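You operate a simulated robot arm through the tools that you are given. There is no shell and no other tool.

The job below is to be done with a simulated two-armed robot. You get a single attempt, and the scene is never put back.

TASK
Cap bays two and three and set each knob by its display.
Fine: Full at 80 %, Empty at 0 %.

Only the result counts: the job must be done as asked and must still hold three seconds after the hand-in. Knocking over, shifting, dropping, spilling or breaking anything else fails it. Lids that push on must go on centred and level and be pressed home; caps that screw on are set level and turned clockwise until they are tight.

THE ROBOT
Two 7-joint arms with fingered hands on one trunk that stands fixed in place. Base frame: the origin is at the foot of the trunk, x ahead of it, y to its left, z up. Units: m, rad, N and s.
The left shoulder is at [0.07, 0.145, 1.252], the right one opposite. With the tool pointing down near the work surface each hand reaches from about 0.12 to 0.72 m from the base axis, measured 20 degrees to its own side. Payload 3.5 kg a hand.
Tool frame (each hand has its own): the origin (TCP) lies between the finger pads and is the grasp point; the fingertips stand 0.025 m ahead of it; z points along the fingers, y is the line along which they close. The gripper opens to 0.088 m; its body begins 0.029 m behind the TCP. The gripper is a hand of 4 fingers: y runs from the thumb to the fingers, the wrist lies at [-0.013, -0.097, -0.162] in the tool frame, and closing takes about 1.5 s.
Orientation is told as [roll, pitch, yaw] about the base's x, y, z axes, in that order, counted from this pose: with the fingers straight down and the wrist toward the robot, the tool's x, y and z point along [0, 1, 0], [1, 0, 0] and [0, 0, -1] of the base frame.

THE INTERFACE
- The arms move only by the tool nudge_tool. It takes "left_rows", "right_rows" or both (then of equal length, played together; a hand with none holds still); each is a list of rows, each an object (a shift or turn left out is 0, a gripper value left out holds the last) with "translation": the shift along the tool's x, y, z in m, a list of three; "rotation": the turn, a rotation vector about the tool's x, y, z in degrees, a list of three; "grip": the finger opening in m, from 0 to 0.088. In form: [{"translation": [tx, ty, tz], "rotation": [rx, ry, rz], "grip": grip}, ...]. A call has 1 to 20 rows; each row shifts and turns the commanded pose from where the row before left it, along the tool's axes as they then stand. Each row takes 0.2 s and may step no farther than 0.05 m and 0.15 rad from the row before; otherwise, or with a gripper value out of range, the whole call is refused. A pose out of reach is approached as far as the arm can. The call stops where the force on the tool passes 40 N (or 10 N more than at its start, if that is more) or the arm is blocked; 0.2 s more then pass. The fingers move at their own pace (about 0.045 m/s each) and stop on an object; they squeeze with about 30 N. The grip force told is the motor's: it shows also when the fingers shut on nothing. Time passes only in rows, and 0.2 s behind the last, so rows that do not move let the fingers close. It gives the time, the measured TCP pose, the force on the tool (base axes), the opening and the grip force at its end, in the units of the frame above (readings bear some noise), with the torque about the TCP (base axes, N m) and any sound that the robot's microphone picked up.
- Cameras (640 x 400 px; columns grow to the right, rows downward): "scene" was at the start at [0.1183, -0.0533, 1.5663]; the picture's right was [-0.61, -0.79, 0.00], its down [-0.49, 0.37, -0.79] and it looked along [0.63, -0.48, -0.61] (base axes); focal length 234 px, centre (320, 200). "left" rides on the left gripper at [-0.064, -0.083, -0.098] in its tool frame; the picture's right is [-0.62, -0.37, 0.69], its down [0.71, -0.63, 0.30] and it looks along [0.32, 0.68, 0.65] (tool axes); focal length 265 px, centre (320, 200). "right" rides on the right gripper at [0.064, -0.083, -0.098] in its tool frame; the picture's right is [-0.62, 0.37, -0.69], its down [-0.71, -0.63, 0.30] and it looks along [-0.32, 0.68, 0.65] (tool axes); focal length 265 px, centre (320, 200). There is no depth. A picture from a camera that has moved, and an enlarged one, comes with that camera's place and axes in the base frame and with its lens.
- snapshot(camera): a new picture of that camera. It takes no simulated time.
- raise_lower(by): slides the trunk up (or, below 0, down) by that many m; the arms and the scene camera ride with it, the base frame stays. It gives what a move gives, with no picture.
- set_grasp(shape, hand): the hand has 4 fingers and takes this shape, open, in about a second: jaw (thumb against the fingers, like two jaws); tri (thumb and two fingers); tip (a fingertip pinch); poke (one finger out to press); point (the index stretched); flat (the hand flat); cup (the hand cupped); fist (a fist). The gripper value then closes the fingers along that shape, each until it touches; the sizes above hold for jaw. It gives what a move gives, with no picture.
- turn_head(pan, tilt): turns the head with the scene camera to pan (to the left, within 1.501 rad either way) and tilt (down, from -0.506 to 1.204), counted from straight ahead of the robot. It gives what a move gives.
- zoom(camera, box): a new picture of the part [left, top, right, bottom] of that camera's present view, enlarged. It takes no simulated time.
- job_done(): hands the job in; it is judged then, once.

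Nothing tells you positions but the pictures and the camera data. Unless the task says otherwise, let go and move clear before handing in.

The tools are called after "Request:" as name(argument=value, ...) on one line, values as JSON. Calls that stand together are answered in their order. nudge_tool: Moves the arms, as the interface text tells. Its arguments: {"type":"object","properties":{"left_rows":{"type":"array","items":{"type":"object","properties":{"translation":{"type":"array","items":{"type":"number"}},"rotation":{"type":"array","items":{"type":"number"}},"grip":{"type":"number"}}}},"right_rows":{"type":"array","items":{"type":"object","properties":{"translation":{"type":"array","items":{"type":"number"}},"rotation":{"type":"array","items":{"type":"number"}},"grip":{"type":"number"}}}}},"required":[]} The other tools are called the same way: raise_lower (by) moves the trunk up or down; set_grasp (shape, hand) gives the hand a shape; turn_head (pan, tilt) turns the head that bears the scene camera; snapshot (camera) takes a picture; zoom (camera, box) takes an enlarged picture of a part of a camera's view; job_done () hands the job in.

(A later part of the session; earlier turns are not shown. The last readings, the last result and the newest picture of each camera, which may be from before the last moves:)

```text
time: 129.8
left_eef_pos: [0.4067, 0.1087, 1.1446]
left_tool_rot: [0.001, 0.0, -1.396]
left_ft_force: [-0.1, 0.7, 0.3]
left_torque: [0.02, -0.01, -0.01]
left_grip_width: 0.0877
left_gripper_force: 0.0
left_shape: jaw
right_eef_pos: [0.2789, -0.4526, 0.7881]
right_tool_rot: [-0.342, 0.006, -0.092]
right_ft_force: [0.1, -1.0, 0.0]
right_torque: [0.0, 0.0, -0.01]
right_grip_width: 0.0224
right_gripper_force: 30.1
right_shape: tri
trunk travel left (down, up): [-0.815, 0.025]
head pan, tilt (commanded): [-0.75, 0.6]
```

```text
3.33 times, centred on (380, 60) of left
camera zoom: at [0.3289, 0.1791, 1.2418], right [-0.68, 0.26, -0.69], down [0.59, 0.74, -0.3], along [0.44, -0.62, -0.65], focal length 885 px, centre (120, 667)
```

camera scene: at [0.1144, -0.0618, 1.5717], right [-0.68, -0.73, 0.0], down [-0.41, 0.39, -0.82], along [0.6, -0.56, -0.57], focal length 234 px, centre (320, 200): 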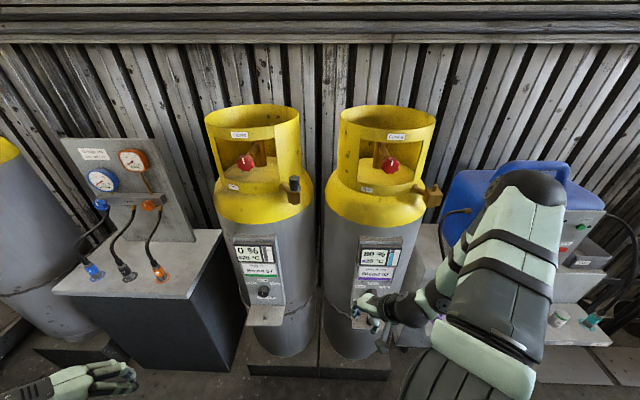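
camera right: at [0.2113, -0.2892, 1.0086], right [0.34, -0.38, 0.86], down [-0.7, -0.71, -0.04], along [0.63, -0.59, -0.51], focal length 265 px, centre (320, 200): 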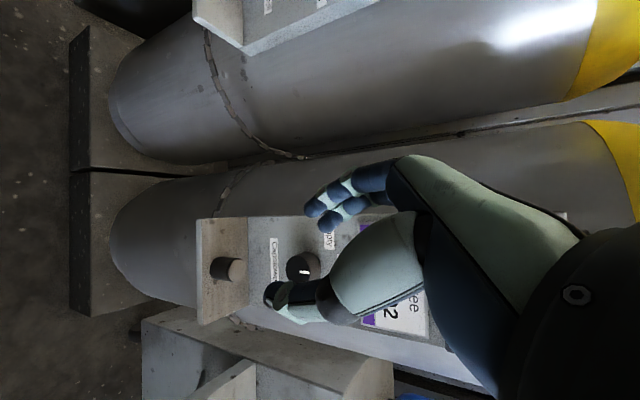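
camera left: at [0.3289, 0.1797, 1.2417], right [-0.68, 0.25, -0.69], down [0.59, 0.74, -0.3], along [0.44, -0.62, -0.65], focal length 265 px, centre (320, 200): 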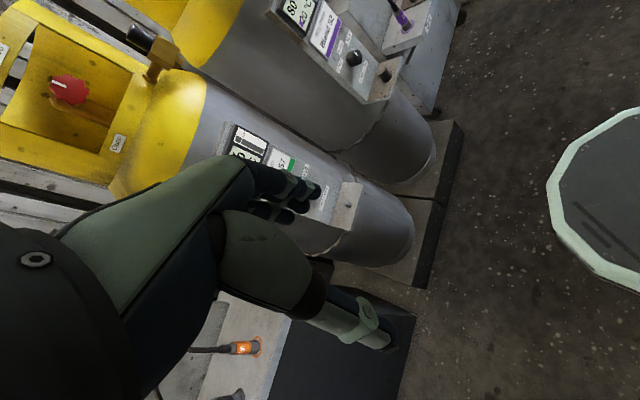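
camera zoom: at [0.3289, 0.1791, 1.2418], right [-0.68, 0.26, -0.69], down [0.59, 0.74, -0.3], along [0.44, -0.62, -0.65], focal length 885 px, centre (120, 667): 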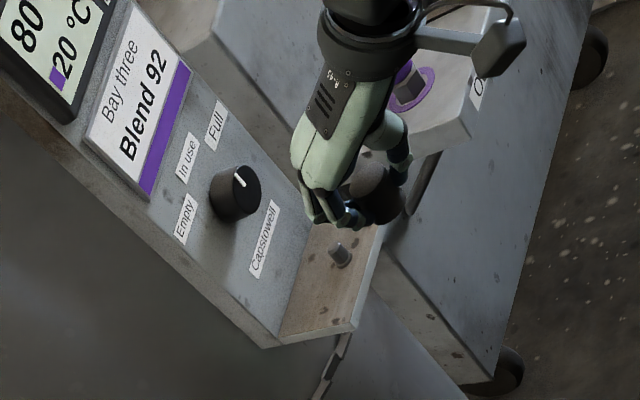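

The peg is clear and the cap is held. I raise it toward outlet height.

Request:
nudge_tool(right_rows=[{"translation": [-0.0151, 0, -0.0424]}, {"translation": [-0.0151, 0, -0.0424]}, {"translation": [-0.0151, 0, -0.0424]}, {"translation": [-0.0151, 0, -0.0424]}, {"translation": [-0.0151, 0, -0.0424]}, {"translation": [-0.0151, 0, -0.0424]}, {"translation": [-0.0151, 0, -0.0424]}, {"translation": [-0.0151, 0, -0.0424]}, {"translation": [-0.0151, 0, -0.0424]}, {"translation": [-0.0151, 0, -0.0424]}, {"translation": [-0.0151, 0, -0.0424]}, {"translation": [-0.0151, 0, -0.0424]}, {}])

Request:
snapshot(camera="right")

Request:
snapshot(camera="scene")

```text
time: 132.6
left_eef_pos: [0.4074, 0.1082, 1.1442]
left_tool_rot: [0.0, 0.0, -1.397]
left_ft_force: [-0.6, 0.3, 0.6]
left_torque: [0.0, 0.03, -0.03]
left_grip_width: 0.0875
left_gripper_force: 0.0
left_shape: jaw
right_eef_pos: [0.2882, -0.4636, 1.3267]
right_tool_rot: [-0.343, 0.007, -0.094]
right_ft_force: [0.4, -0.6, -0.8]
right_torque: [-0.01, -0.02, 0.02]
right_grip_width: 0.022
right_gripper_force: 30.2
right_shape: tri
right hand out of reach, approached as far as the arm can: row 6
trunk travel left (down, up): [-0.815, 0.025]
head pan, tilt (commanded): [-0.75, 0.6]
```

```text
taken
camera right: at [0.2132, -0.3614, 1.3998], right [0.34, -0.38, 0.86], down [-0.7, -0.71, -0.04], along [0.63, -0.59, -0.51], focal length 265 px, centre (320, 200)
```

right: 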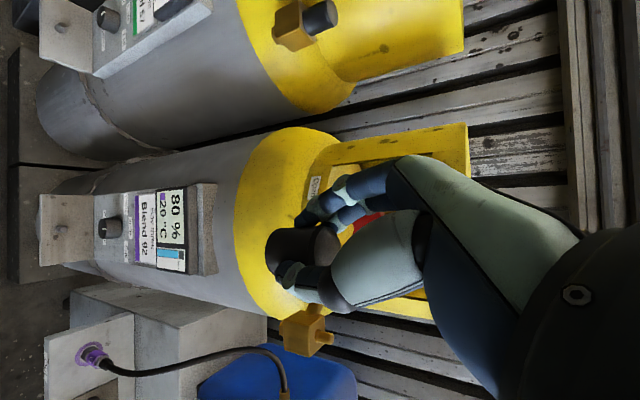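

```text
taken
camera scene: at [0.1153, -0.0614, 1.5716], right [-0.68, -0.73, 0.0], down [-0.41, 0.39, -0.82], along [0.6, -0.56, -0.57], focal length 234 px, centre (320, 200)
```

scene: 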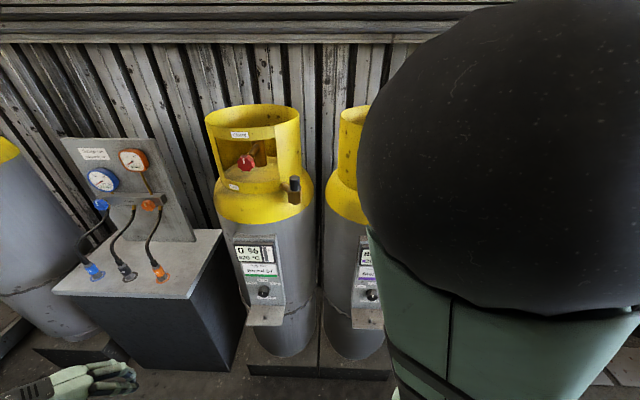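

The elbow blocks the head camera here, so I'll use the right camera plus the left camera turned further toward bay three.

Request:
nudge_tool(left_rows=[{"rotation": [0, 0, 8]}, {"rotation": [0, 0, 8]}, {"rotation": [0, 0, 8]}, {"rotation": [0, 0, 8]}, {}])

Request:
snapshot(camera="left")

Request:
zoom(camera="right", box=[240, 200, 360, 370])

```text
time: 133.8
left_eef_pos: [0.4072, 0.1093, 1.1451]
left_tool_rot: [0.001, 0.001, -1.956]
left_ft_force: [-0.2, -0.1, -0.2]
left_torque: [-0.02, -0.03, -0.04]
left_grip_width: 0.0877
left_gripper_force: 0.1
left_shape: jaw
right_eef_pos: [0.2881, -0.4627, 1.3279]
right_tool_rot: [-0.343, 0.009, -0.092]
right_ft_force: [0.0, 0.1, -0.2]
right_torque: [0.03, -0.02, 0.01]
right_grip_width: 0.0223
right_gripper_force: 30.1
right_shape: tri
trunk travel left (down, up): [-0.815, 0.025]
head pan, tilt (commanded): [-0.75, 0.6]
```

```text
taken
camera left: at [0.3786, 0.2102, 1.2416], right [-0.44, 0.57, -0.69], down [0.9, 0.32, -0.3], along [0.04, -0.76, -0.65], focal length 265 px, centre (320, 200)
```

left: 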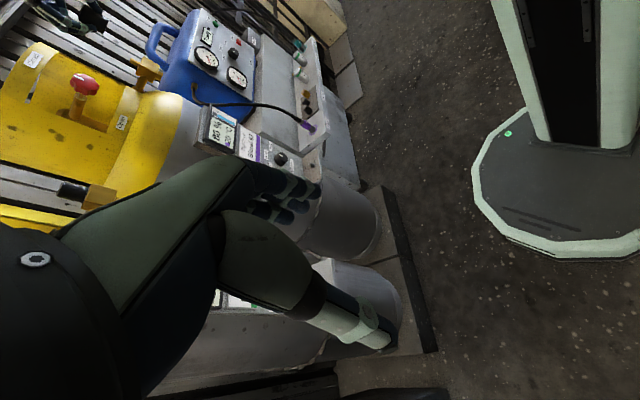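

```text
2.35 times, centred on (300, 285) of right
camera zoom: at [0.2126, -0.361, 1.3994], right [0.34, -0.38, 0.86], down [-0.7, -0.71, -0.04], along [0.63, -0.59, -0.51], focal length 624 px, centre (367, 0)
```

zoom: 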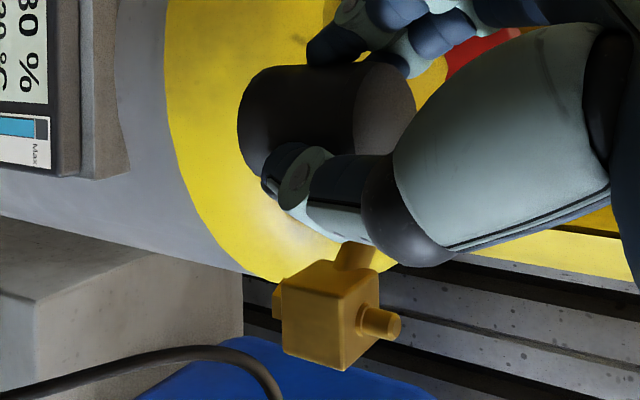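

Outlet three is visible in both hand cameras. I zoom on it with the left camera to triangulate.

Request:
zoom(camera="left", box=[115, 50, 185, 100])

Request:
zoom(camera="left", box=[30, 0, 190, 100])

```text
8.00 times, centred on (150, 75) of left
camera zoom: at [0.3786, 0.2102, 1.2416], right [-0.44, 0.57, -0.69], down [0.9, 0.32, -0.3], along [0.04, -0.76, -0.65], focal length 2123 px, centre (1680, 1200)
```

zoom: 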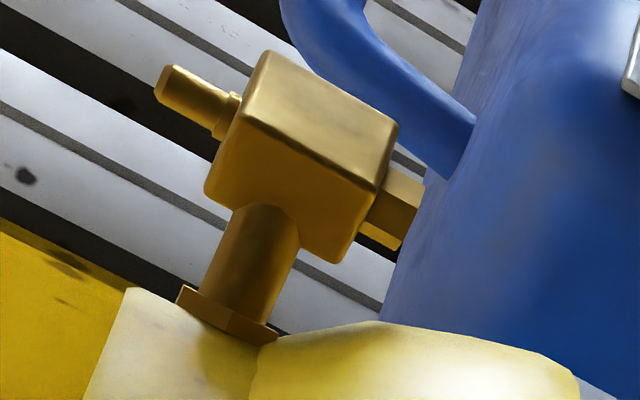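

```text
4.00 times, centred on (110, 50) of left
camera zoom: at [0.3786, 0.2102, 1.2416], right [-0.44, 0.57, -0.69], down [0.9, 0.32, -0.3], along [0.04, -0.76, -0.65], focal length 1062 px, centre (1160, 800)
```

zoom: 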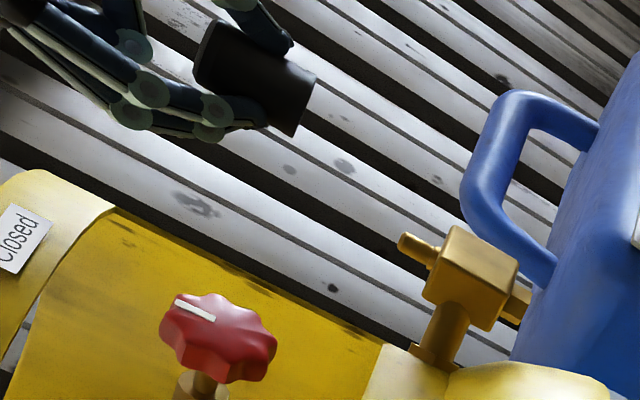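

Stub three is at (0.300, -0.667, 1.2425) and the cap is at about (0.2885, -0.469). I move most of the way toward it and check.

Request:
nudge_tool(right_rows=[{"translation": [-0.037, 0.0059, 0.0132]}, {"translation": [-0.037, 0.0059, 0.0132]}, {"translation": [-0.037, 0.0059, 0.0132]}, {"translation": [-0.037, 0.0059, 0.0132]}, {}])

Request:
zoom(camera="right", box=[220, 180, 360, 320])

Request:
zoom(camera="left", box=[60, 0, 200, 100])

Request:
snapshot(camera="scene")

```text
time: 135.0
left_eef_pos: [0.4075, 0.1089, 1.1443]
left_tool_rot: [0.001, 0.002, -1.955]
left_ft_force: [0.0, 0.0, -0.5]
left_torque: [0.01, -0.03, 0.0]
left_grip_width: 0.0878
left_gripper_force: 0.0
left_shape: jaw
right_eef_pos: [0.2979, -0.6223, 1.3269]
right_tool_rot: [-0.344, 0.009, -0.092]
right_ft_force: [-0.8, 0.8, -0.8]
right_torque: [-0.02, 0.0, 0.0]
right_grip_width: 0.0223
right_gripper_force: 30.6
right_shape: tri
trunk travel left (down, up): [-0.815, 0.025]
head pan, tilt (commanded): [-0.75, 0.6]
```

```text
2.86 times, centred on (290, 250) of right
camera zoom: at [0.2222, -0.5207, 1.3988], right [0.34, -0.38, 0.86], down [-0.7, -0.71, -0.04], along [0.63, -0.59, -0.51], focal length 758 px, centre (406, 57)
```

zoom: 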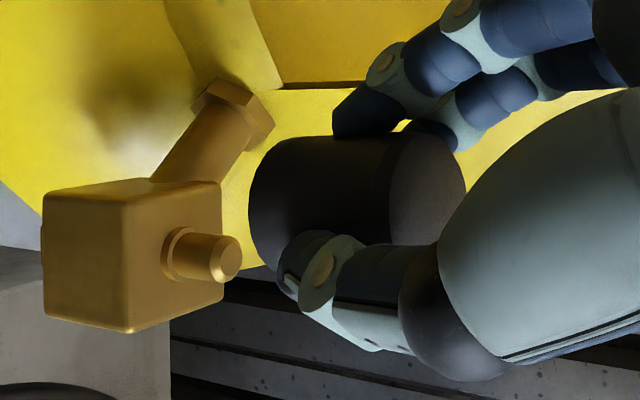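

```text
4.00 times, centred on (130, 50) of left
camera zoom: at [0.3784, 0.2102, 1.2415], right [-0.44, 0.57, -0.69], down [0.9, 0.32, -0.3], along [0.04, -0.76, -0.65], focal length 1062 px, centre (1080, 800)
```

zoom: 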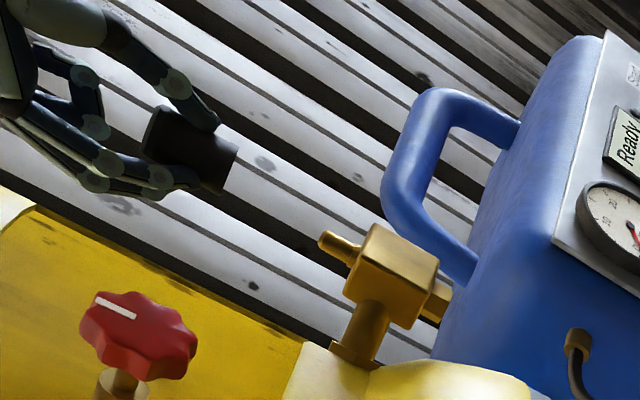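

```text
taken
camera scene: at [0.1145, -0.0607, 1.5717], right [-0.68, -0.73, 0.0], down [-0.41, 0.39, -0.83], along [0.6, -0.56, -0.56], focal length 234 px, centre (320, 200)
```

scene: 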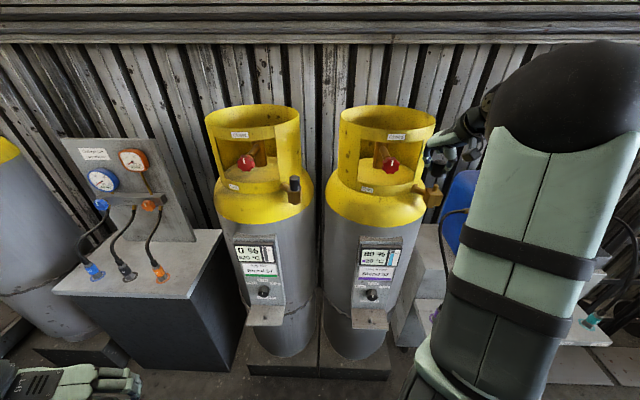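

All three views now show the cap near stub three. I zoom the head camera to cross-check alignment.

Request:
zoom(camera="scene", box=[405, 125, 475, 215])

```text
4.44 times, centred on (440, 170) of scene
camera zoom: at [0.1145, -0.0607, 1.5717], right [-0.68, -0.73, 0.0], down [-0.41, 0.39, -0.83], along [0.6, -0.56, -0.56], focal length 1039 px, centre (-213, 333)
```

zoom: 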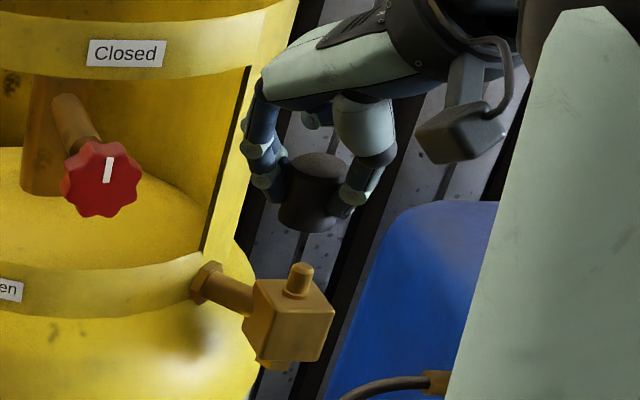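

The views agree on the stub at (0.300, -0.667). I bring the cap over it and lower to about 2 cm above.

Request:
nudge_tool(right_rows=[{"translation": [-0.0134, 0.0026, 0.0197]}, {"translation": [-0.0134, 0.0027, 0.0197]}, {}])

Request:
zoom(camera="right", box=[230, 190, 350, 310])

Request:
zoom(camera="left", box=[95, 35, 175, 95])

Request:
zoom(camera="scene", box=[405, 135, 465, 215])

```text
time: 135.8
left_eef_pos: [0.4067, 0.1102, 1.1455]
left_tool_rot: [-0.001, -0.002, -1.955]
left_ft_force: [-0.1, 0.3, -0.2]
left_torque: [0.0, 0.02, -0.01]
left_grip_width: 0.088
left_gripper_force: 0.0
left_shape: jaw
right_eef_pos: [0.2974, -0.6605, 1.2983]
right_tool_rot: [-0.345, 0.005, -0.093]
right_ft_force: [0.1, -0.1, 0.0]
right_torque: [-0.02, 0.0, 0.0]
right_grip_width: 0.0225
right_gripper_force: 30.0
right_shape: tri
trunk travel left (down, up): [-0.815, 0.025]
head pan, tilt (commanded): [-0.75, 0.6]
```

```text
3.33 times, centred on (290, 250) of right
camera zoom: at [0.2236, -0.5578, 1.371], right [0.34, -0.38, 0.86], down [-0.7, -0.71, -0.04], along [0.63, -0.59, -0.51], focal length 885 px, centre (420, 33)
```

zoom: 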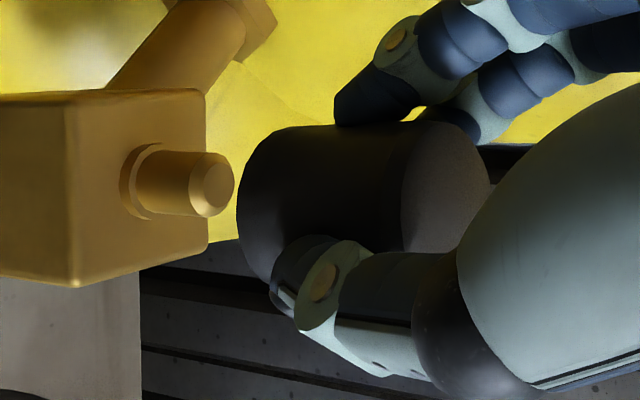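

```text
6.67 times, centred on (135, 65) of left
camera zoom: at [0.3783, 0.2115, 1.2413], right [-0.44, 0.57, -0.69], down [0.9, 0.32, -0.3], along [0.04, -0.76, -0.65], focal length 1769 px, centre (1553, 1100)
```

zoom: 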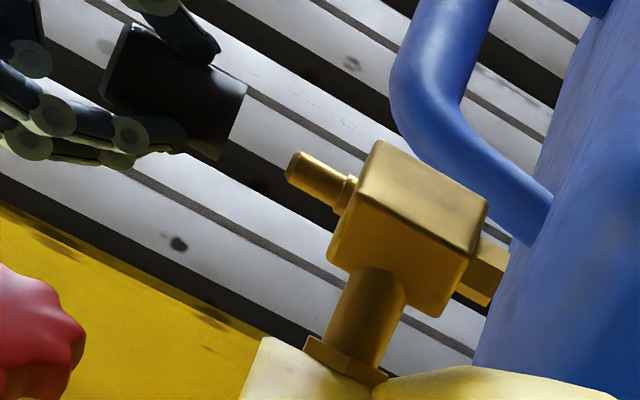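

```text
5.00 times, centred on (435, 175) of scene
camera zoom: at [0.1144, -0.059, 1.5718], right [-0.68, -0.73, 0.0], down [-0.41, 0.38, -0.83], along [0.6, -0.56, -0.56], focal length 1169 px, centre (-255, 325)
```

zoom: 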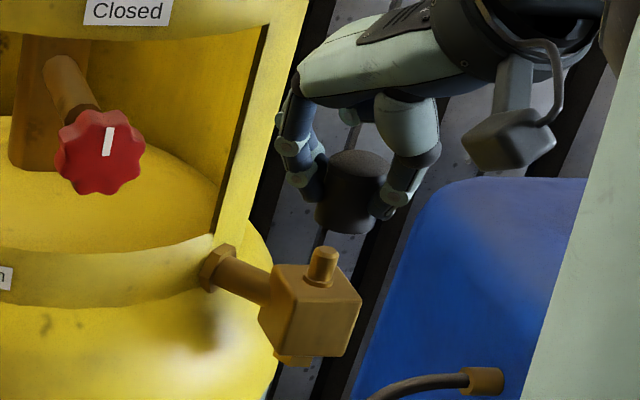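

All three views say the cap is about 3 mm short in both x and y. I correct and lower to just above the stub.

Request:
nudge_tool(right_rows=[{"translation": [0.0031, 0.0027, -0.001]}, {"translation": [0.0024, 0, 0.0066]}, {"translation": [0.0024, 0, 0.0066]}, {}])

Request:
zoom(camera="right", box=[230, 190, 350, 310])

Request:
zoom(camera="left", box=[105, 40, 165, 90])

Request:
zoom(camera="scene", box=[415, 150, 455, 205])

```text
time: 136.8
left_eef_pos: [0.4068, 0.1075, 1.144]
left_tool_rot: [0.0, 0.0, -1.953]
left_ft_force: [0.2, 0.0, -0.5]
left_torque: [0.03, 0.0, 0.0]
left_grip_width: 0.0877
left_gripper_force: 0.0
left_shape: jaw
right_eef_pos: [0.3019, -0.659, 1.2835]
right_tool_rot: [-0.342, 0.006, -0.094]
right_ft_force: [-0.5, 0.0, -0.6]
right_torque: [0.02, 0.01, 0.01]
right_grip_width: 0.0225
right_gripper_force: 29.9
right_shape: tri
trunk travel left (down, up): [-0.815, 0.025]
head pan, tilt (commanded): [-0.75, 0.6]
```

```text
3.33 times, centred on (290, 250) of right
camera zoom: at [0.2263, -0.5566, 1.3557], right [0.34, -0.38, 0.86], down [-0.7, -0.71, -0.04], along [0.63, -0.59, -0.51], focal length 885 px, centre (420, 33)
```

zoom: 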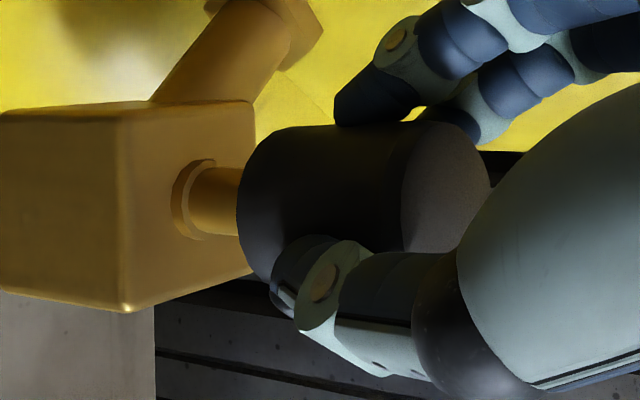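

```text
8.00 times, centred on (135, 65) of left
camera zoom: at [0.3784, 0.2097, 1.2416], right [-0.44, 0.57, -0.69], down [0.9, 0.32, -0.3], along [0.04, -0.76, -0.65], focal length 2123 px, centre (1800, 1280)
```

zoom: 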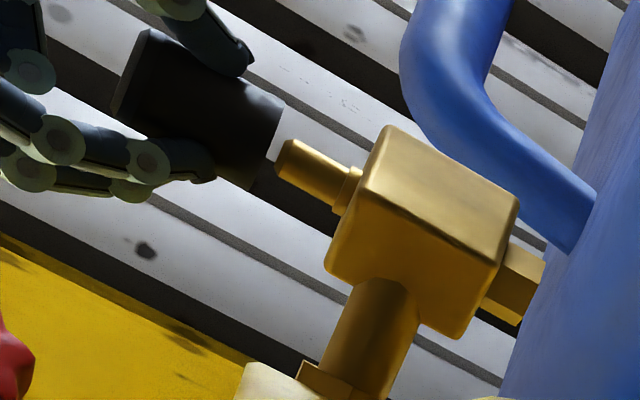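

```text
7.27 times, centred on (435, 178) of scene
camera zoom: at [0.1145, -0.0614, 1.5717], right [-0.68, -0.73, 0.0], down [-0.41, 0.39, -0.82], along [0.6, -0.56, -0.57], focal length 1700 px, centre (-516, 364)
```

zoom: 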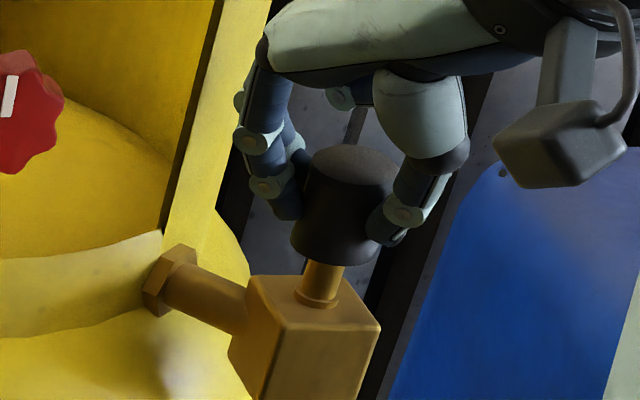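

Aligned within a millimetre in all three views. I lower in small steps.

Request:
nudge_tool(right_rows=[{"translation": [0.0013, 0.0003, 0.0034]}, {"translation": [0.0012, 0, 0.0034]}, {"translation": [0.0012, 0, 0.0034]}, {"translation": [0.0012, 0, 0.0034]}, {}])

Request:
zoom(camera="left", box=[105, 40, 165, 90])

Request:
zoom(camera="scene", box=[415, 150, 455, 205])

```text
time: 138.0
left_eef_pos: [0.4072, 0.1104, 1.1448]
left_tool_rot: [0.0, 0.0, -1.956]
left_ft_force: [-0.2, -0.4, 0.4]
left_torque: [0.0, -0.02, -0.03]
left_grip_width: 0.0876
left_gripper_force: 0.0
left_shape: jaw
right_eef_pos: [0.3012, -0.6571, 1.2695]
right_tool_rot: [-0.344, 0.008, -0.094]
right_ft_force: [0.5, -0.4, -0.2]
right_torque: [-0.02, 0.06, -0.01]
right_grip_width: 0.0218
right_gripper_force: 30.1
right_shape: tri
trunk travel left (down, up): [-0.815, 0.025]
head pan, tilt (commanded): [-0.75, 0.6]
```

```text
8.00 times, centred on (135, 65) of left
camera zoom: at [0.3784, 0.2099, 1.2416], right [-0.44, 0.57, -0.69], down [0.9, 0.32, -0.3], along [0.04, -0.76, -0.65], focal length 2123 px, centre (1800, 1280)
```

zoom: 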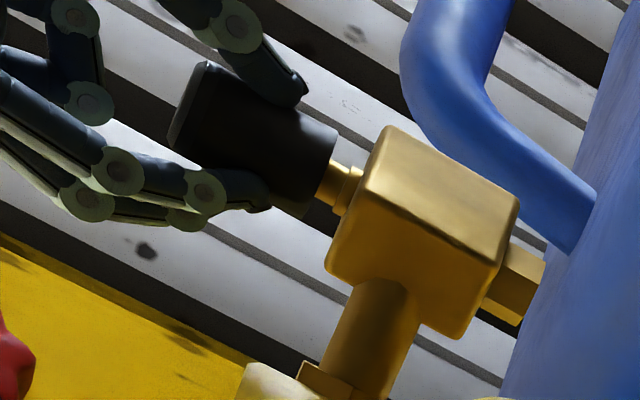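

```text
7.27 times, centred on (435, 178) of scene
camera zoom: at [0.1145, -0.0611, 1.5717], right [-0.68, -0.73, 0.0], down [-0.41, 0.39, -0.82], along [0.6, -0.56, -0.57], focal length 1700 px, centre (-516, 364)
```

zoom: 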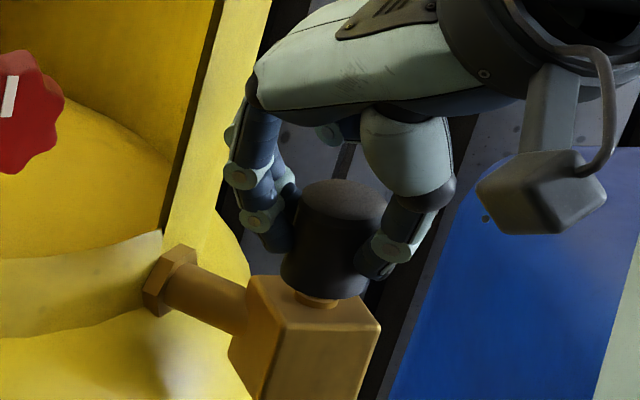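

Going on well. I continue down toward the block.

Request:
nudge_tool(right_rows=[{"translation": [0.001, 0, 0.0028]}, {"translation": [0.001, 0, 0.0028]}, {"translation": [0.0005, 0, 0.0014]}, {}])

Request:
nudge_tool(right_rows=[{"translation": [0.0005, 0, 0.0014]}, {"translation": [0.0005, 0, 0.0014]}, {}])

Request:
zoom(camera="left", box=[105, 40, 165, 90])

```text
time: 139.0
left_eef_pos: [0.4066, 0.1087, 1.1437]
left_tool_rot: [0.0, -0.001, -1.955]
left_ft_force: [-0.1, 0.1, -0.1]
left_torque: [-0.03, -0.01, 0.01]
left_grip_width: 0.0877
left_gripper_force: 0.1
left_shape: jaw
right_eef_pos: [0.3006, -0.6577, 1.2618]
right_tool_rot: [-0.342, 0.008, -0.095]
right_ft_force: [-0.3, -0.4, -0.2]
right_torque: [0.02, -0.01, 0.01]
right_grip_width: 0.022
right_gripper_force: 29.8
right_shape: tri
trunk travel left (down, up): [-0.815, 0.025]
head pan, tilt (commanded): [-0.75, 0.6]
```

```text
time: 139.8
left_eef_pos: [0.4083, 0.109, 1.1445]
left_tool_rot: [0.001, 0.002, -1.955]
left_ft_force: [0.0, -0.9, 0.1]
left_torque: [0.0, -0.02, 0.01]
left_grip_width: 0.0876
left_gripper_force: 0.0
left_shape: jaw
right_eef_pos: [0.3015, -0.6581, 1.2605]
right_tool_rot: [-0.344, 0.007, -0.094]
right_ft_force: [-0.1, -1.8, 4.4]
right_torque: [-0.02, -0.01, 0.0]
right_grip_width: 0.0224
right_gripper_force: 30.0
right_shape: tri
trunk travel left (down, up): [-0.815, 0.025]
head pan, tilt (commanded): [-0.75, 0.6]
```

```text
8.00 times, centred on (135, 65) of left
camera zoom: at [0.378, 0.2103, 1.2417], right [-0.44, 0.57, -0.69], down [0.9, 0.32, -0.3], along [0.04, -0.76, -0.65], focal length 2123 px, centre (1800, 1280)
```

zoom: 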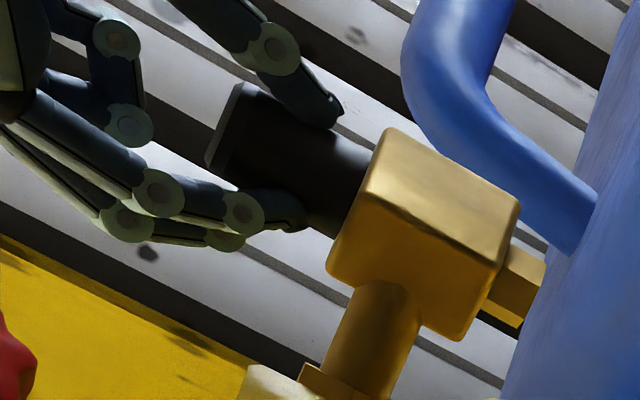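

Contact at the same height as on bay two, and it looks flush. I press it home with about 20 N, then ease off.

Request:
nudge_tool(right_rows=[{"translation": [0.0007, 0, 0.0019]}, {"translation": [0.0007, 0, 0.0019]}, {}])

Request:
zoom(camera="left", box=[120, 50, 160, 80])

Request:
zoom(camera="scene", box=[415, 155, 455, 205])

```text
time: 140.6
left_eef_pos: [0.4069, 0.1103, 1.1447]
left_tool_rot: [0.002, -0.002, -1.955]
left_ft_force: [0.5, 0.0, 0.1]
left_torque: [0.0, 0.02, 0.0]
left_grip_width: 0.0875
left_gripper_force: 0.1
left_shape: jaw
right_eef_pos: [0.3, -0.6555, 1.2585]
right_tool_rot: [-0.349, 0.002, -0.091]
right_ft_force: [1.1, -3.5, 18.1]
right_torque: [-0.22, -0.13, -0.03]
right_grip_width: 0.0228
right_gripper_force: 29.5
right_shape: tri
trunk travel left (down, up): [-0.815, 0.025]
head pan, tilt (commanded): [-0.75, 0.6]
```

```text
13.33 times, centred on (140, 65) of left
camera zoom: at [0.3773, 0.2123, 1.2417], right [-0.44, 0.57, -0.69], down [0.9, 0.32, -0.3], along [0.05, -0.76, -0.65], focal length 3539 px, centre (2720, 2000)
```

zoom: 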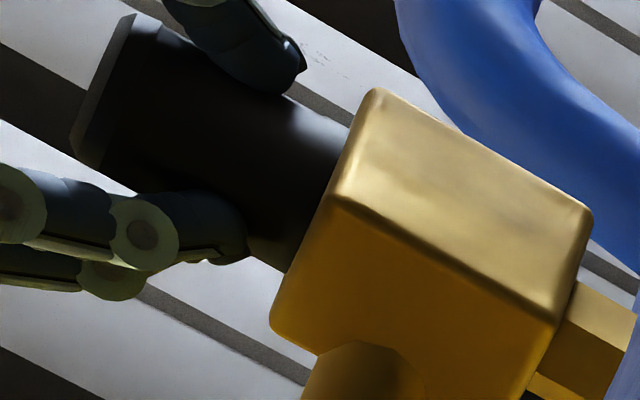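

```text
8.00 times, centred on (435, 180) of scene
camera zoom: at [0.1131, -0.058, 1.5721], right [-0.68, -0.73, 0.0], down [-0.41, 0.38, -0.83], along [0.6, -0.56, -0.56], focal length 1870 px, centre (-600, 360)
```

zoom: 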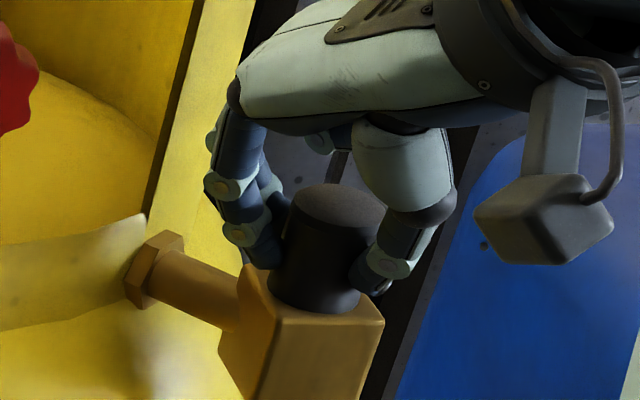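

It is flush under 18 N. I ease off, release and rise to inspect it.

Request:
nudge_tool(right_rows=[{"translation": [-0.0007, 0, -0.0019]}, {"translation": [-0.0007, 0, -0.0019]}, {"grip": 0.03}, {"grip": 0.038}, {"grip": 0.046}, {}, {"translation": [-0.0068, 0, -0.0188]}, {"translation": [-0.0102, 0, -0.0282]}, {"translation": [-0.0102, 0, -0.0282]}, {}])

Request:
zoom(camera="left", box=[115, 45, 165, 85])

Request:
zoom(camera="scene", box=[415, 165, 455, 205])

Request:
zoom(camera="right", box=[180, 180, 340, 320])

```text
time: 142.8
left_eef_pos: [0.4077, 0.1091, 1.1452]
left_tool_rot: [0.0, 0.001, -1.956]
left_ft_force: [0.0, 0.3, 0.5]
left_torque: [0.0, 0.0, 0.03]
left_grip_width: 0.0878
left_gripper_force: 0.1
left_shape: jaw
right_eef_pos: [0.3015, -0.66, 1.3402]
right_tool_rot: [-0.342, 0.006, -0.092]
right_ft_force: [-0.6, 0.3, -0.5]
right_torque: [0.03, 0.01, 0.0]
right_grip_width: 0.0454
right_gripper_force: 0.1
right_shape: tri
trunk travel left (down, up): [-0.815, 0.025]
head pan, tilt (commanded): [-0.75, 0.6]
```

```text
10.00 times, centred on (140, 65) of left
camera zoom: at [0.3784, 0.2096, 1.2417], right [-0.44, 0.57, -0.69], down [0.9, 0.32, -0.3], along [0.04, -0.76, -0.65], focal length 2654 px, centre (2120, 1550)
```

zoom: 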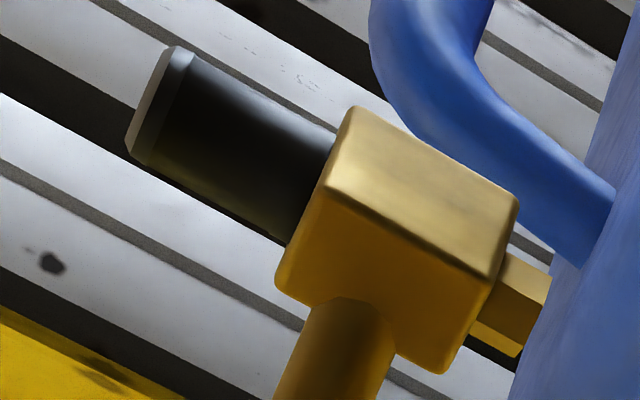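

```text
10.00 times, centred on (435, 185) of scene
camera zoom: at [0.1145, -0.0614, 1.5717], right [-0.68, -0.73, 0.0], down [-0.41, 0.39, -0.82], along [0.6, -0.56, -0.57], focal length 2338 px, centre (-830, 350)
```

zoom: 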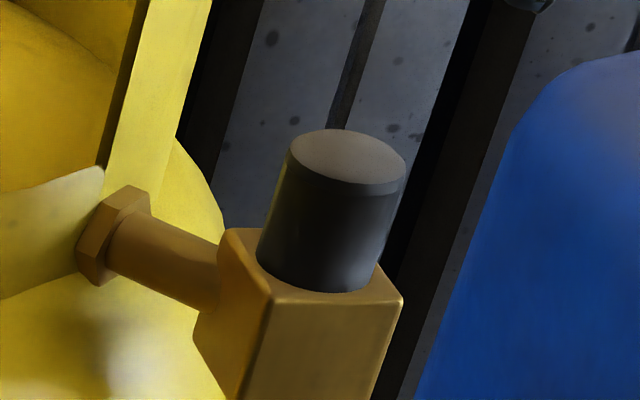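

```text
2.86 times, centred on (260, 250) of right
camera zoom: at [0.2265, -0.5571, 1.4111], right [0.34, -0.38, 0.86], down [-0.7, -0.71, -0.04], along [0.63, -0.59, -0.51], focal length 758 px, centre (491, 57)
```

zoom: 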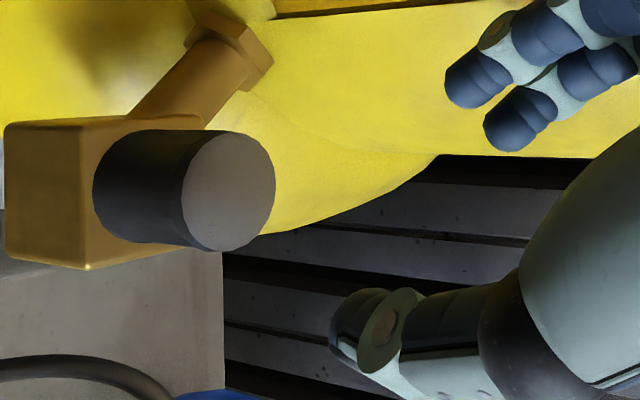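

Bay three's cap is flush, level and well centred. Both caps are on; next come the knobs. I back the right hand out and down into free space in front of the bays.

Request:
nudge_tool(right_rows=[{"translation": [0.0373, -0.0061, -0.0133]}, {"translation": [0.0373, -0.0061, -0.0133]}, {"translation": [0.0373, -0.0061, -0.0133]}, {"translation": [0.0373, -0.0061, -0.0133]}, {"translation": [0.0373, -0.0061, -0.0133]}, {"translation": [0.0299, 0.0037, 0.0345]}, {"translation": [0.0299, 0.0037, 0.0345]}, {"translation": [0.0299, 0.0037, 0.0345]}, {"translation": [0.0299, 0.0037, 0.0345]}, {"translation": [0.0299, 0.0037, 0.0345]}, {"translation": [0.0299, 0.0037, 0.0345]}, {"translation": [0.0299, 0.0037, 0.0345]}, {"translation": [0.0299, 0.0037, 0.0345]}, {}])

Request:
snapshot(camera="scene")

```text
time: 145.8
left_eef_pos: [0.4079, 0.1092, 1.1449]
left_tool_rot: [0.0, 0.0, -1.955]
left_ft_force: [-0.3, -0.1, 0.8]
left_torque: [0.03, 0.0, 0.02]
left_grip_width: 0.0876
left_gripper_force: 0.1
left_shape: jaw
right_eef_pos: [0.3712, -0.3623, 1.0126]
right_tool_rot: [-0.345, 0.005, -0.091]
right_ft_force: [-1.2, -0.3, -0.2]
right_torque: [0.0, -0.05, -0.02]
right_grip_width: 0.0458
right_gripper_force: 0.2
right_shape: tri
right hand out of reach, approached as far as the arm can: row 9, 10, 11
trunk travel left (down, up): [-0.815, 0.025]
head pan, tilt (commanded): [-0.75, 0.6]
```

```text
taken
camera scene: at [0.1142, -0.0608, 1.5718], right [-0.68, -0.73, 0.0], down [-0.41, 0.39, -0.83], along [0.6, -0.56, -0.56], focal length 234 px, centre (320, 200)
```

scene: 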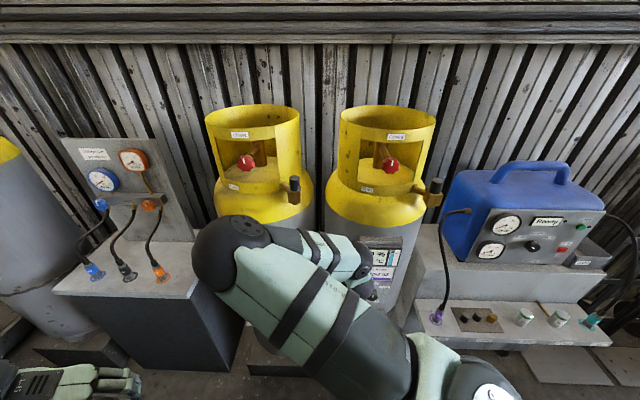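

Both caps show on their outlets. I now reorient the right hand to point horizontally at the panels, starting by turning it about the vertical and then tipping it forward.

Request:
nudge_tool(right_rows=[{"rotation": [-2.52, 0, -7.07]}, {"rotation": [-2.52, 0, -7.07]}, {"rotation": [-2.52, 0, -7.07]}, {"rotation": [-2.52, 0, -7.07]}, {"rotation": [-2.52, 0, -7.07]}, {"rotation": [-2.52, 0, -7.07]}, {"rotation": [-1.7, 0, -4.7]}, {}])

Request:
nudge_tool(right_rows=[{"rotation": [0, -7.5, 0]}, {"rotation": [0, -7.5, 0]}, {"rotation": [0, -7.5, 0]}, {"rotation": [0, -7.5, 0]}, {"rotation": [0, -7.5, 0]}, {"rotation": [0, -7.5, 0]}, {"rotation": [0, -7.5, 0]}, {"rotation": [0, -7.5, 0]}, {"rotation": [0, -7.5, 0]}, {"rotation": [0, -2.5, 0]}, {}])

Request:
snapshot(camera="scene")

Request:
snapshot(camera="right")

```text
time: 147.6
left_eef_pos: [0.4069, 0.1102, 1.1445]
left_tool_rot: [0.001, 0.001, -1.955]
left_ft_force: [0.4, 0.0, -0.2]
left_torque: [-0.02, -0.01, 0.0]
left_grip_width: 0.0876
left_gripper_force: 0.0
left_shape: jaw
right_eef_pos: [0.3717, -0.3629, 1.0125]
right_tool_rot: [-0.337, 0.004, 0.782]
right_ft_force: [0.4, 0.2, 0.3]
right_torque: [-0.02, 0.0, 0.0]
right_grip_width: 0.0456
right_gripper_force: 0.0
right_shape: tri
trunk travel left (down, up): [-0.815, 0.025]
head pan, tilt (commanded): [-0.75, 0.6]
```

```text
time: 150.0
left_eef_pos: [0.4073, 0.108, 1.1442]
left_tool_rot: [-0.003, -0.001, -1.955]
left_ft_force: [-0.3, 0.9, -0.2]
left_torque: [-0.02, 0.0, -0.01]
left_grip_width: 0.0877
left_gripper_force: 0.1
left_shape: jaw
right_eef_pos: [0.4497, -0.3939, 1.2432]
right_tool_rot: [-1.554, 0.006, 0.782]
right_ft_force: [0.3, 0.0, 0.5]
right_torque: [0.03, -0.01, 0.05]
right_grip_width: 0.0457
right_gripper_force: 0.0
right_shape: tri
right hand out of reach, approached as far as the arm can: row 5, 6, 7, 8, 9, 10
trunk travel left (down, up): [-0.815, 0.025]
head pan, tilt (commanded): [-0.75, 0.6]
```

```text
taken
camera scene: at [0.115, -0.0615, 1.5717], right [-0.68, -0.73, 0.0], down [-0.41, 0.39, -0.82], along [0.6, -0.56, -0.57], focal length 234 px, centre (320, 200)
```

scene: 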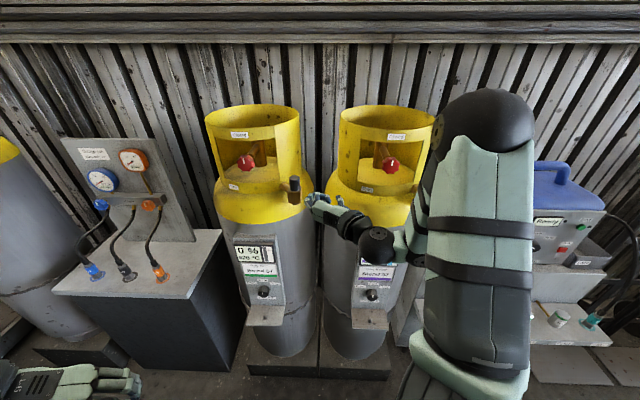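

```text
taken
camera right: at [0.3192, -0.3811, 1.1827], right [-0.21, 0.75, 0.63], down [-0.22, -0.67, 0.71], along [0.95, 0.01, 0.31], focal length 265 px, centre (320, 200)
```

right: 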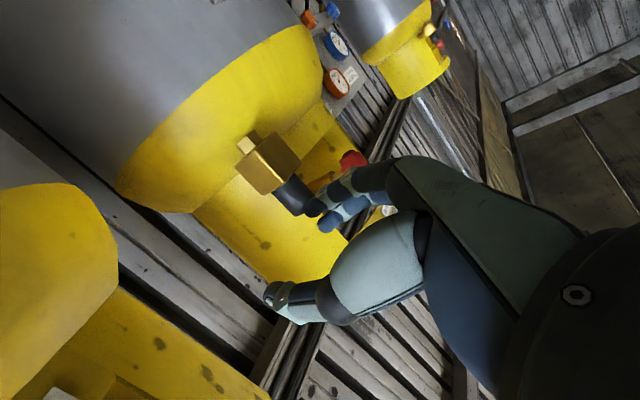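

The arm kept the pointing direction but had to rise to shoulder height, near z 1.24, with no contact. So I should lower the trunk to bring shoulder height to the knobs; first I pull the hand straight back from the row.

Request:
nudge_tool(right_rows=[{"translation": [0, 0, -0.03]}, {"translation": [0, 0, -0.03]}, {"translation": [0, 0, -0.03]}, {"translation": [0, 0, -0.03]}, {}])

Request:
zoom(camera="scene", box=[270, 150, 330, 220])

```text
time: 151.2
left_eef_pos: [0.4065, 0.1089, 1.1432]
left_tool_rot: [-0.001, 0.002, -1.956]
left_ft_force: [0.3, -0.1, 0.0]
left_torque: [0.02, 0.06, 0.01]
left_grip_width: 0.0877
left_gripper_force: 0.1
left_shape: jaw
right_eef_pos: [0.4588, -0.3774, 1.2451]
right_tool_rot: [-1.559, 0.002, 0.782]
right_ft_force: [0.0, -0.8, 0.3]
right_torque: [0.06, 0.01, 0.0]
right_grip_width: 0.0459
right_gripper_force: 0.1
right_shape: tri
right hand out of reach, approached as far as the arm can: row 1, 2, 3, 4
trunk travel left (down, up): [-0.815, 0.025]
head pan, tilt (commanded): [-0.75, 0.6]
```

```text
5.71 times, centred on (300, 185) of scene
camera zoom: at [0.1147, -0.0609, 1.5717], right [-0.68, -0.73, 0.0], down [-0.41, 0.39, -0.82], along [0.6, -0.56, -0.57], focal length 1336 px, centre (434, 286)
```

zoom: 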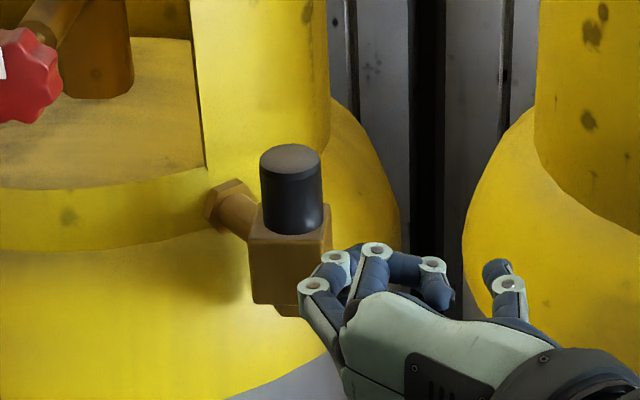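

That orientation cannot retreat, so I first tip the hand back toward vertical, then pull away from the row.

Request:
nudge_tool(right_rows=[{"rotation": [0, 7.5, 0]}, {"rotation": [0, 7.5, 0]}, {"rotation": [0, 7.5, 0]}, {"rotation": [0, 7.5, 0]}, {"rotation": [0, 7.5, 0]}, {"rotation": [0, 7.5, 0]}, {}])

Request:
snapshot(camera="scene")

```text
time: 152.8
left_eef_pos: [0.4065, 0.1082, 1.1447]
left_tool_rot: [0.001, 0.001, -1.955]
left_ft_force: [0.4, -1.0, -0.2]
left_torque: [0.02, 0.04, 0.02]
left_grip_width: 0.0878
left_gripper_force: 0.0
left_shape: jaw
right_eef_pos: [0.4583, -0.3783, 1.244]
right_tool_rot: [-0.773, 0.006, 0.78]
right_ft_force: [0.6, 1.0, 0.9]
right_torque: [-0.04, 0.03, 0.01]
right_grip_width: 0.0458
right_gripper_force: 0.0
right_shape: tri
trunk travel left (down, up): [-0.815, 0.025]
head pan, tilt (commanded): [-0.75, 0.6]
```

```text
taken
camera scene: at [0.1145, -0.0606, 1.5717], right [-0.68, -0.73, 0.0], down [-0.41, 0.39, -0.83], along [0.6, -0.56, -0.56], focal length 234 px, centre (320, 200)
```

scene: 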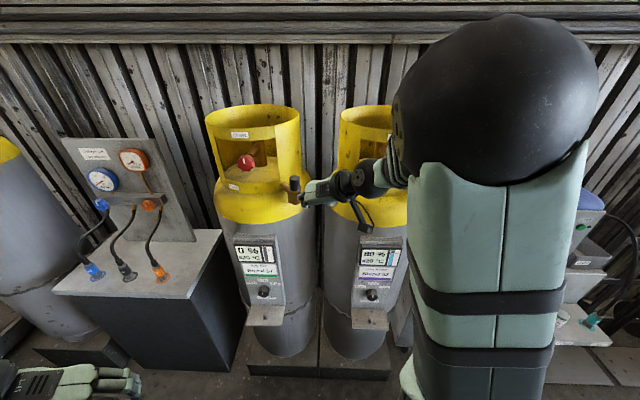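

I retract along -n now that it can, bring the hand upright and turn it to face the row (wrist toward the robot).

Request:
nudge_tool(right_rows=[{"translation": [0.0239, 0, -0.0233]}, {"translation": [0.0239, 0, -0.0233]}, {"translation": [0.0239, 0, -0.0233]}, {"rotation": [0, 7.5, 0]}, {"rotation": [0, 7.5, 0]}, {"rotation": [0, 7.5, 0]}, {"rotation": [0, 7.5, 0]}, {"rotation": [0, 7.5, 0]}, {"rotation": [0, 6.8, 0]}, {}])

Request:
nudge_tool(right_rows=[{"rotation": [0, 0, 8]}, {"rotation": [0, 0, 8]}, {"rotation": [0, 0, 8]}, {"rotation": [0, 0, 8]}, {"rotation": [0, 0, 8]}, {"rotation": [0, 0, 8]}, {"rotation": [0, 0, 8]}, {"rotation": [0, 0, 8]}, {"rotation": [0, 0, 8]}, {"rotation": [0, 0, 8]}, {"rotation": [0, 0, 8]}, {"rotation": [0, 0, 2]}, {}])

Request:
snapshot(camera="scene")

```text
time: 155.0
left_eef_pos: [0.407, 0.1098, 1.1441]
left_tool_rot: [0.0, 0.0, -1.955]
left_ft_force: [-0.4, 1.3, 0.1]
left_torque: [0.03, -0.01, 0.04]
left_grip_width: 0.0875
left_gripper_force: 0.1
left_shape: jaw
right_eef_pos: [0.3951, -0.31, 1.2508]
right_tool_rot: [0.0, 0.006, 0.781]
right_ft_force: [0.2, 0.3, -0.1]
right_torque: [-0.01, 0.02, -0.02]
right_grip_width: 0.0458
right_gripper_force: 0.2
right_shape: tri
right hand out of reach, approached as far as the arm can: row 3
trunk travel left (down, up): [-0.815, 0.025]
head pan, tilt (commanded): [-0.75, 0.6]
```

```text
time: 157.8
left_eef_pos: [0.407, 0.1097, 1.144]
left_tool_rot: [0.001, -0.001, -1.955]
left_ft_force: [-0.4, 0.6, -0.1]
left_torque: [-0.03, 0.03, 0.01]
left_grip_width: 0.0879
left_gripper_force: 0.2
left_shape: jaw
right_eef_pos: [0.4201, -0.3461, 1.2303]
right_tool_rot: [0.005, 0.01, -0.795]
right_ft_force: [0.0, -0.4, -0.6]
right_torque: [0.0, -0.01, 0.01]
right_grip_width: 0.0457
right_gripper_force: 0.1
right_shape: tri
right hand out of reach, approached as far as the arm can: row 7, 8, 9, 10, 11
trunk travel left (down, up): [-0.815, 0.025]
head pan, tilt (commanded): [-0.75, 0.6]
```

```text
taken
camera scene: at [0.1144, -0.061, 1.5717], right [-0.68, -0.73, 0.0], down [-0.41, 0.39, -0.82], along [0.6, -0.56, -0.57], focal length 234 px, centre (320, 200)
```

scene: 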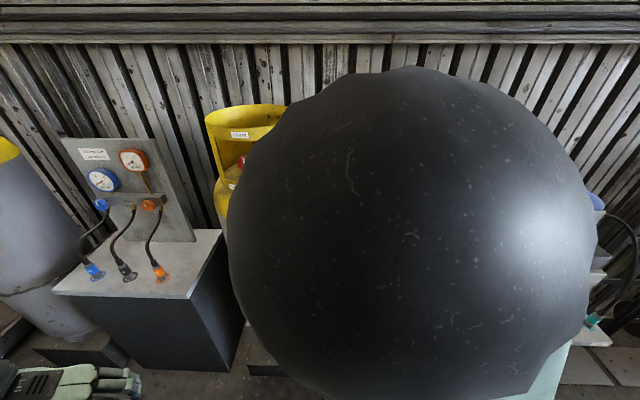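

The arm is folded high. I lower the hand to a relaxed height and draw it back a little, then lower the trunk.

Request:
nudge_tool(right_rows=[{"translation": [0, 0, 0.045]}, {"translation": [0, 0, 0.045]}, {"translation": [0, 0, 0.045]}, {"translation": [0, 0, 0.045]}, {"translation": [0, 0, 0.045]}, {"translation": [0, 0, 0.045]}, {"translation": [0, -0.03, 0]}, {"translation": [0, -0.03, 0]}, {}])

Request:
snapshot(camera="scene")

Request:
snapshot(camera="left")

```text
time: 159.8
left_eef_pos: [0.4079, 0.1062, 1.1426]
left_tool_rot: [-0.001, 0.0, -1.955]
left_ft_force: [0.8, 0.1, 0.1]
left_torque: [-0.01, 0.02, -0.01]
left_grip_width: 0.0878
left_gripper_force: 0.1
left_shape: jaw
right_eef_pos: [0.3784, -0.3038, 0.961]
right_tool_rot: [-0.005, 0.0, -0.792]
right_ft_force: [-0.6, -1.0, 0.2]
right_torque: [-0.02, 0.02, 0.01]
right_grip_width: 0.046
right_gripper_force: 0.0
right_shape: tri
trunk travel left (down, up): [-0.815, 0.025]
head pan, tilt (commanded): [-0.75, 0.6]
```

```text
taken
camera scene: at [0.1158, -0.0623, 1.5716], right [-0.68, -0.73, 0.0], down [-0.41, 0.39, -0.82], along [0.6, -0.56, -0.57], focal length 234 px, centre (320, 200)
```

scene: 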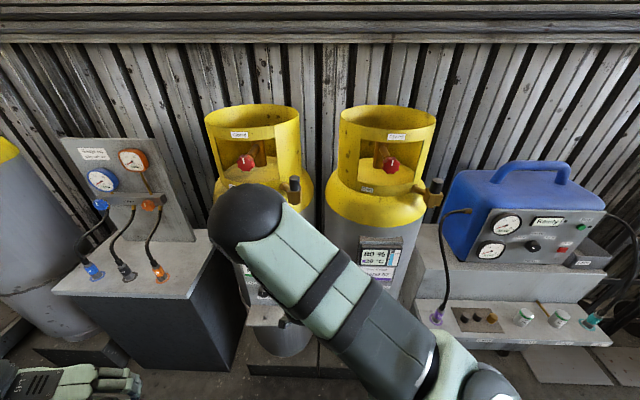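

```text
taken
camera left: at [0.3794, 0.209, 1.2415], right [-0.44, 0.57, -0.69], down [0.9, 0.32, -0.31], along [0.04, -0.75, -0.65], focal length 265 px, centre (320, 200)
```

left: 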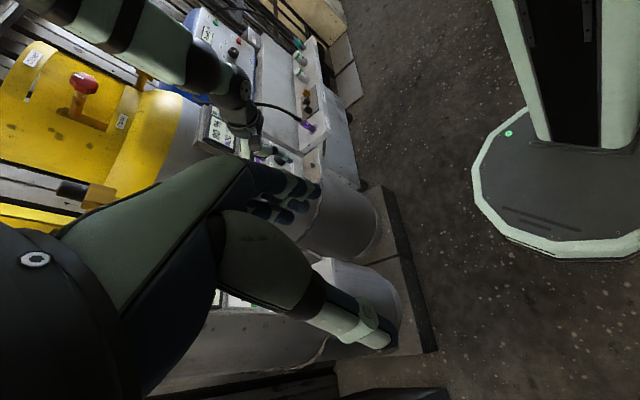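

The hand is relaxed in front of the gap. I lower the trunk in two stages, lifting the hand in between so it stays at working height.

Request:
raise_lower(by=-0.25)

Request:
snapshot(camera="scene")

```text
time: 162.3
left_eef_pos: [0.4056, 0.1074, 0.8934]
left_tool_rot: [0.0, 0.001, -1.955]
left_ft_force: [-0.1, 0.1, 0.1]
left_torque: [0.01, 0.01, -0.02]
left_grip_width: 0.0878
left_gripper_force: 0.1
left_shape: jaw
right_eef_pos: [0.3785, -0.3021, 0.7117]
right_tool_rot: [-0.004, 0.0, -0.789]
right_ft_force: [-1.0, -0.3, 0.2]
right_torque: [0.01, 0.0, 0.02]
right_grip_width: 0.0458
right_gripper_force: 0.0
right_shape: tri
trunk travel left (down, up): [-0.565, 0.275]
head pan, tilt (commanded): [-0.75, 0.6]
```

```text
taken
camera scene: at [0.1144, -0.0608, 1.3218], right [-0.68, -0.73, 0.0], down [-0.41, 0.39, -0.83], along [0.6, -0.56, -0.56], focal length 234 px, centre (320, 200)
```

scene: 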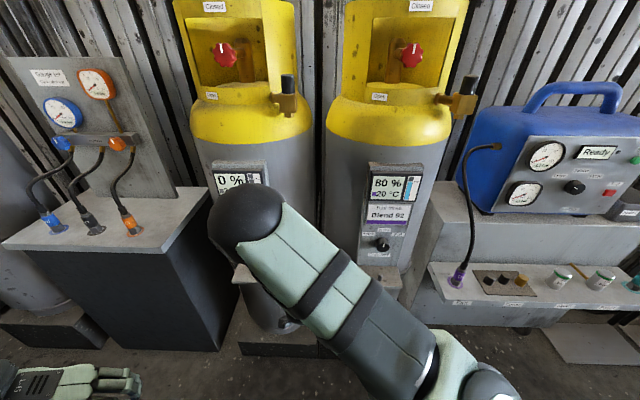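

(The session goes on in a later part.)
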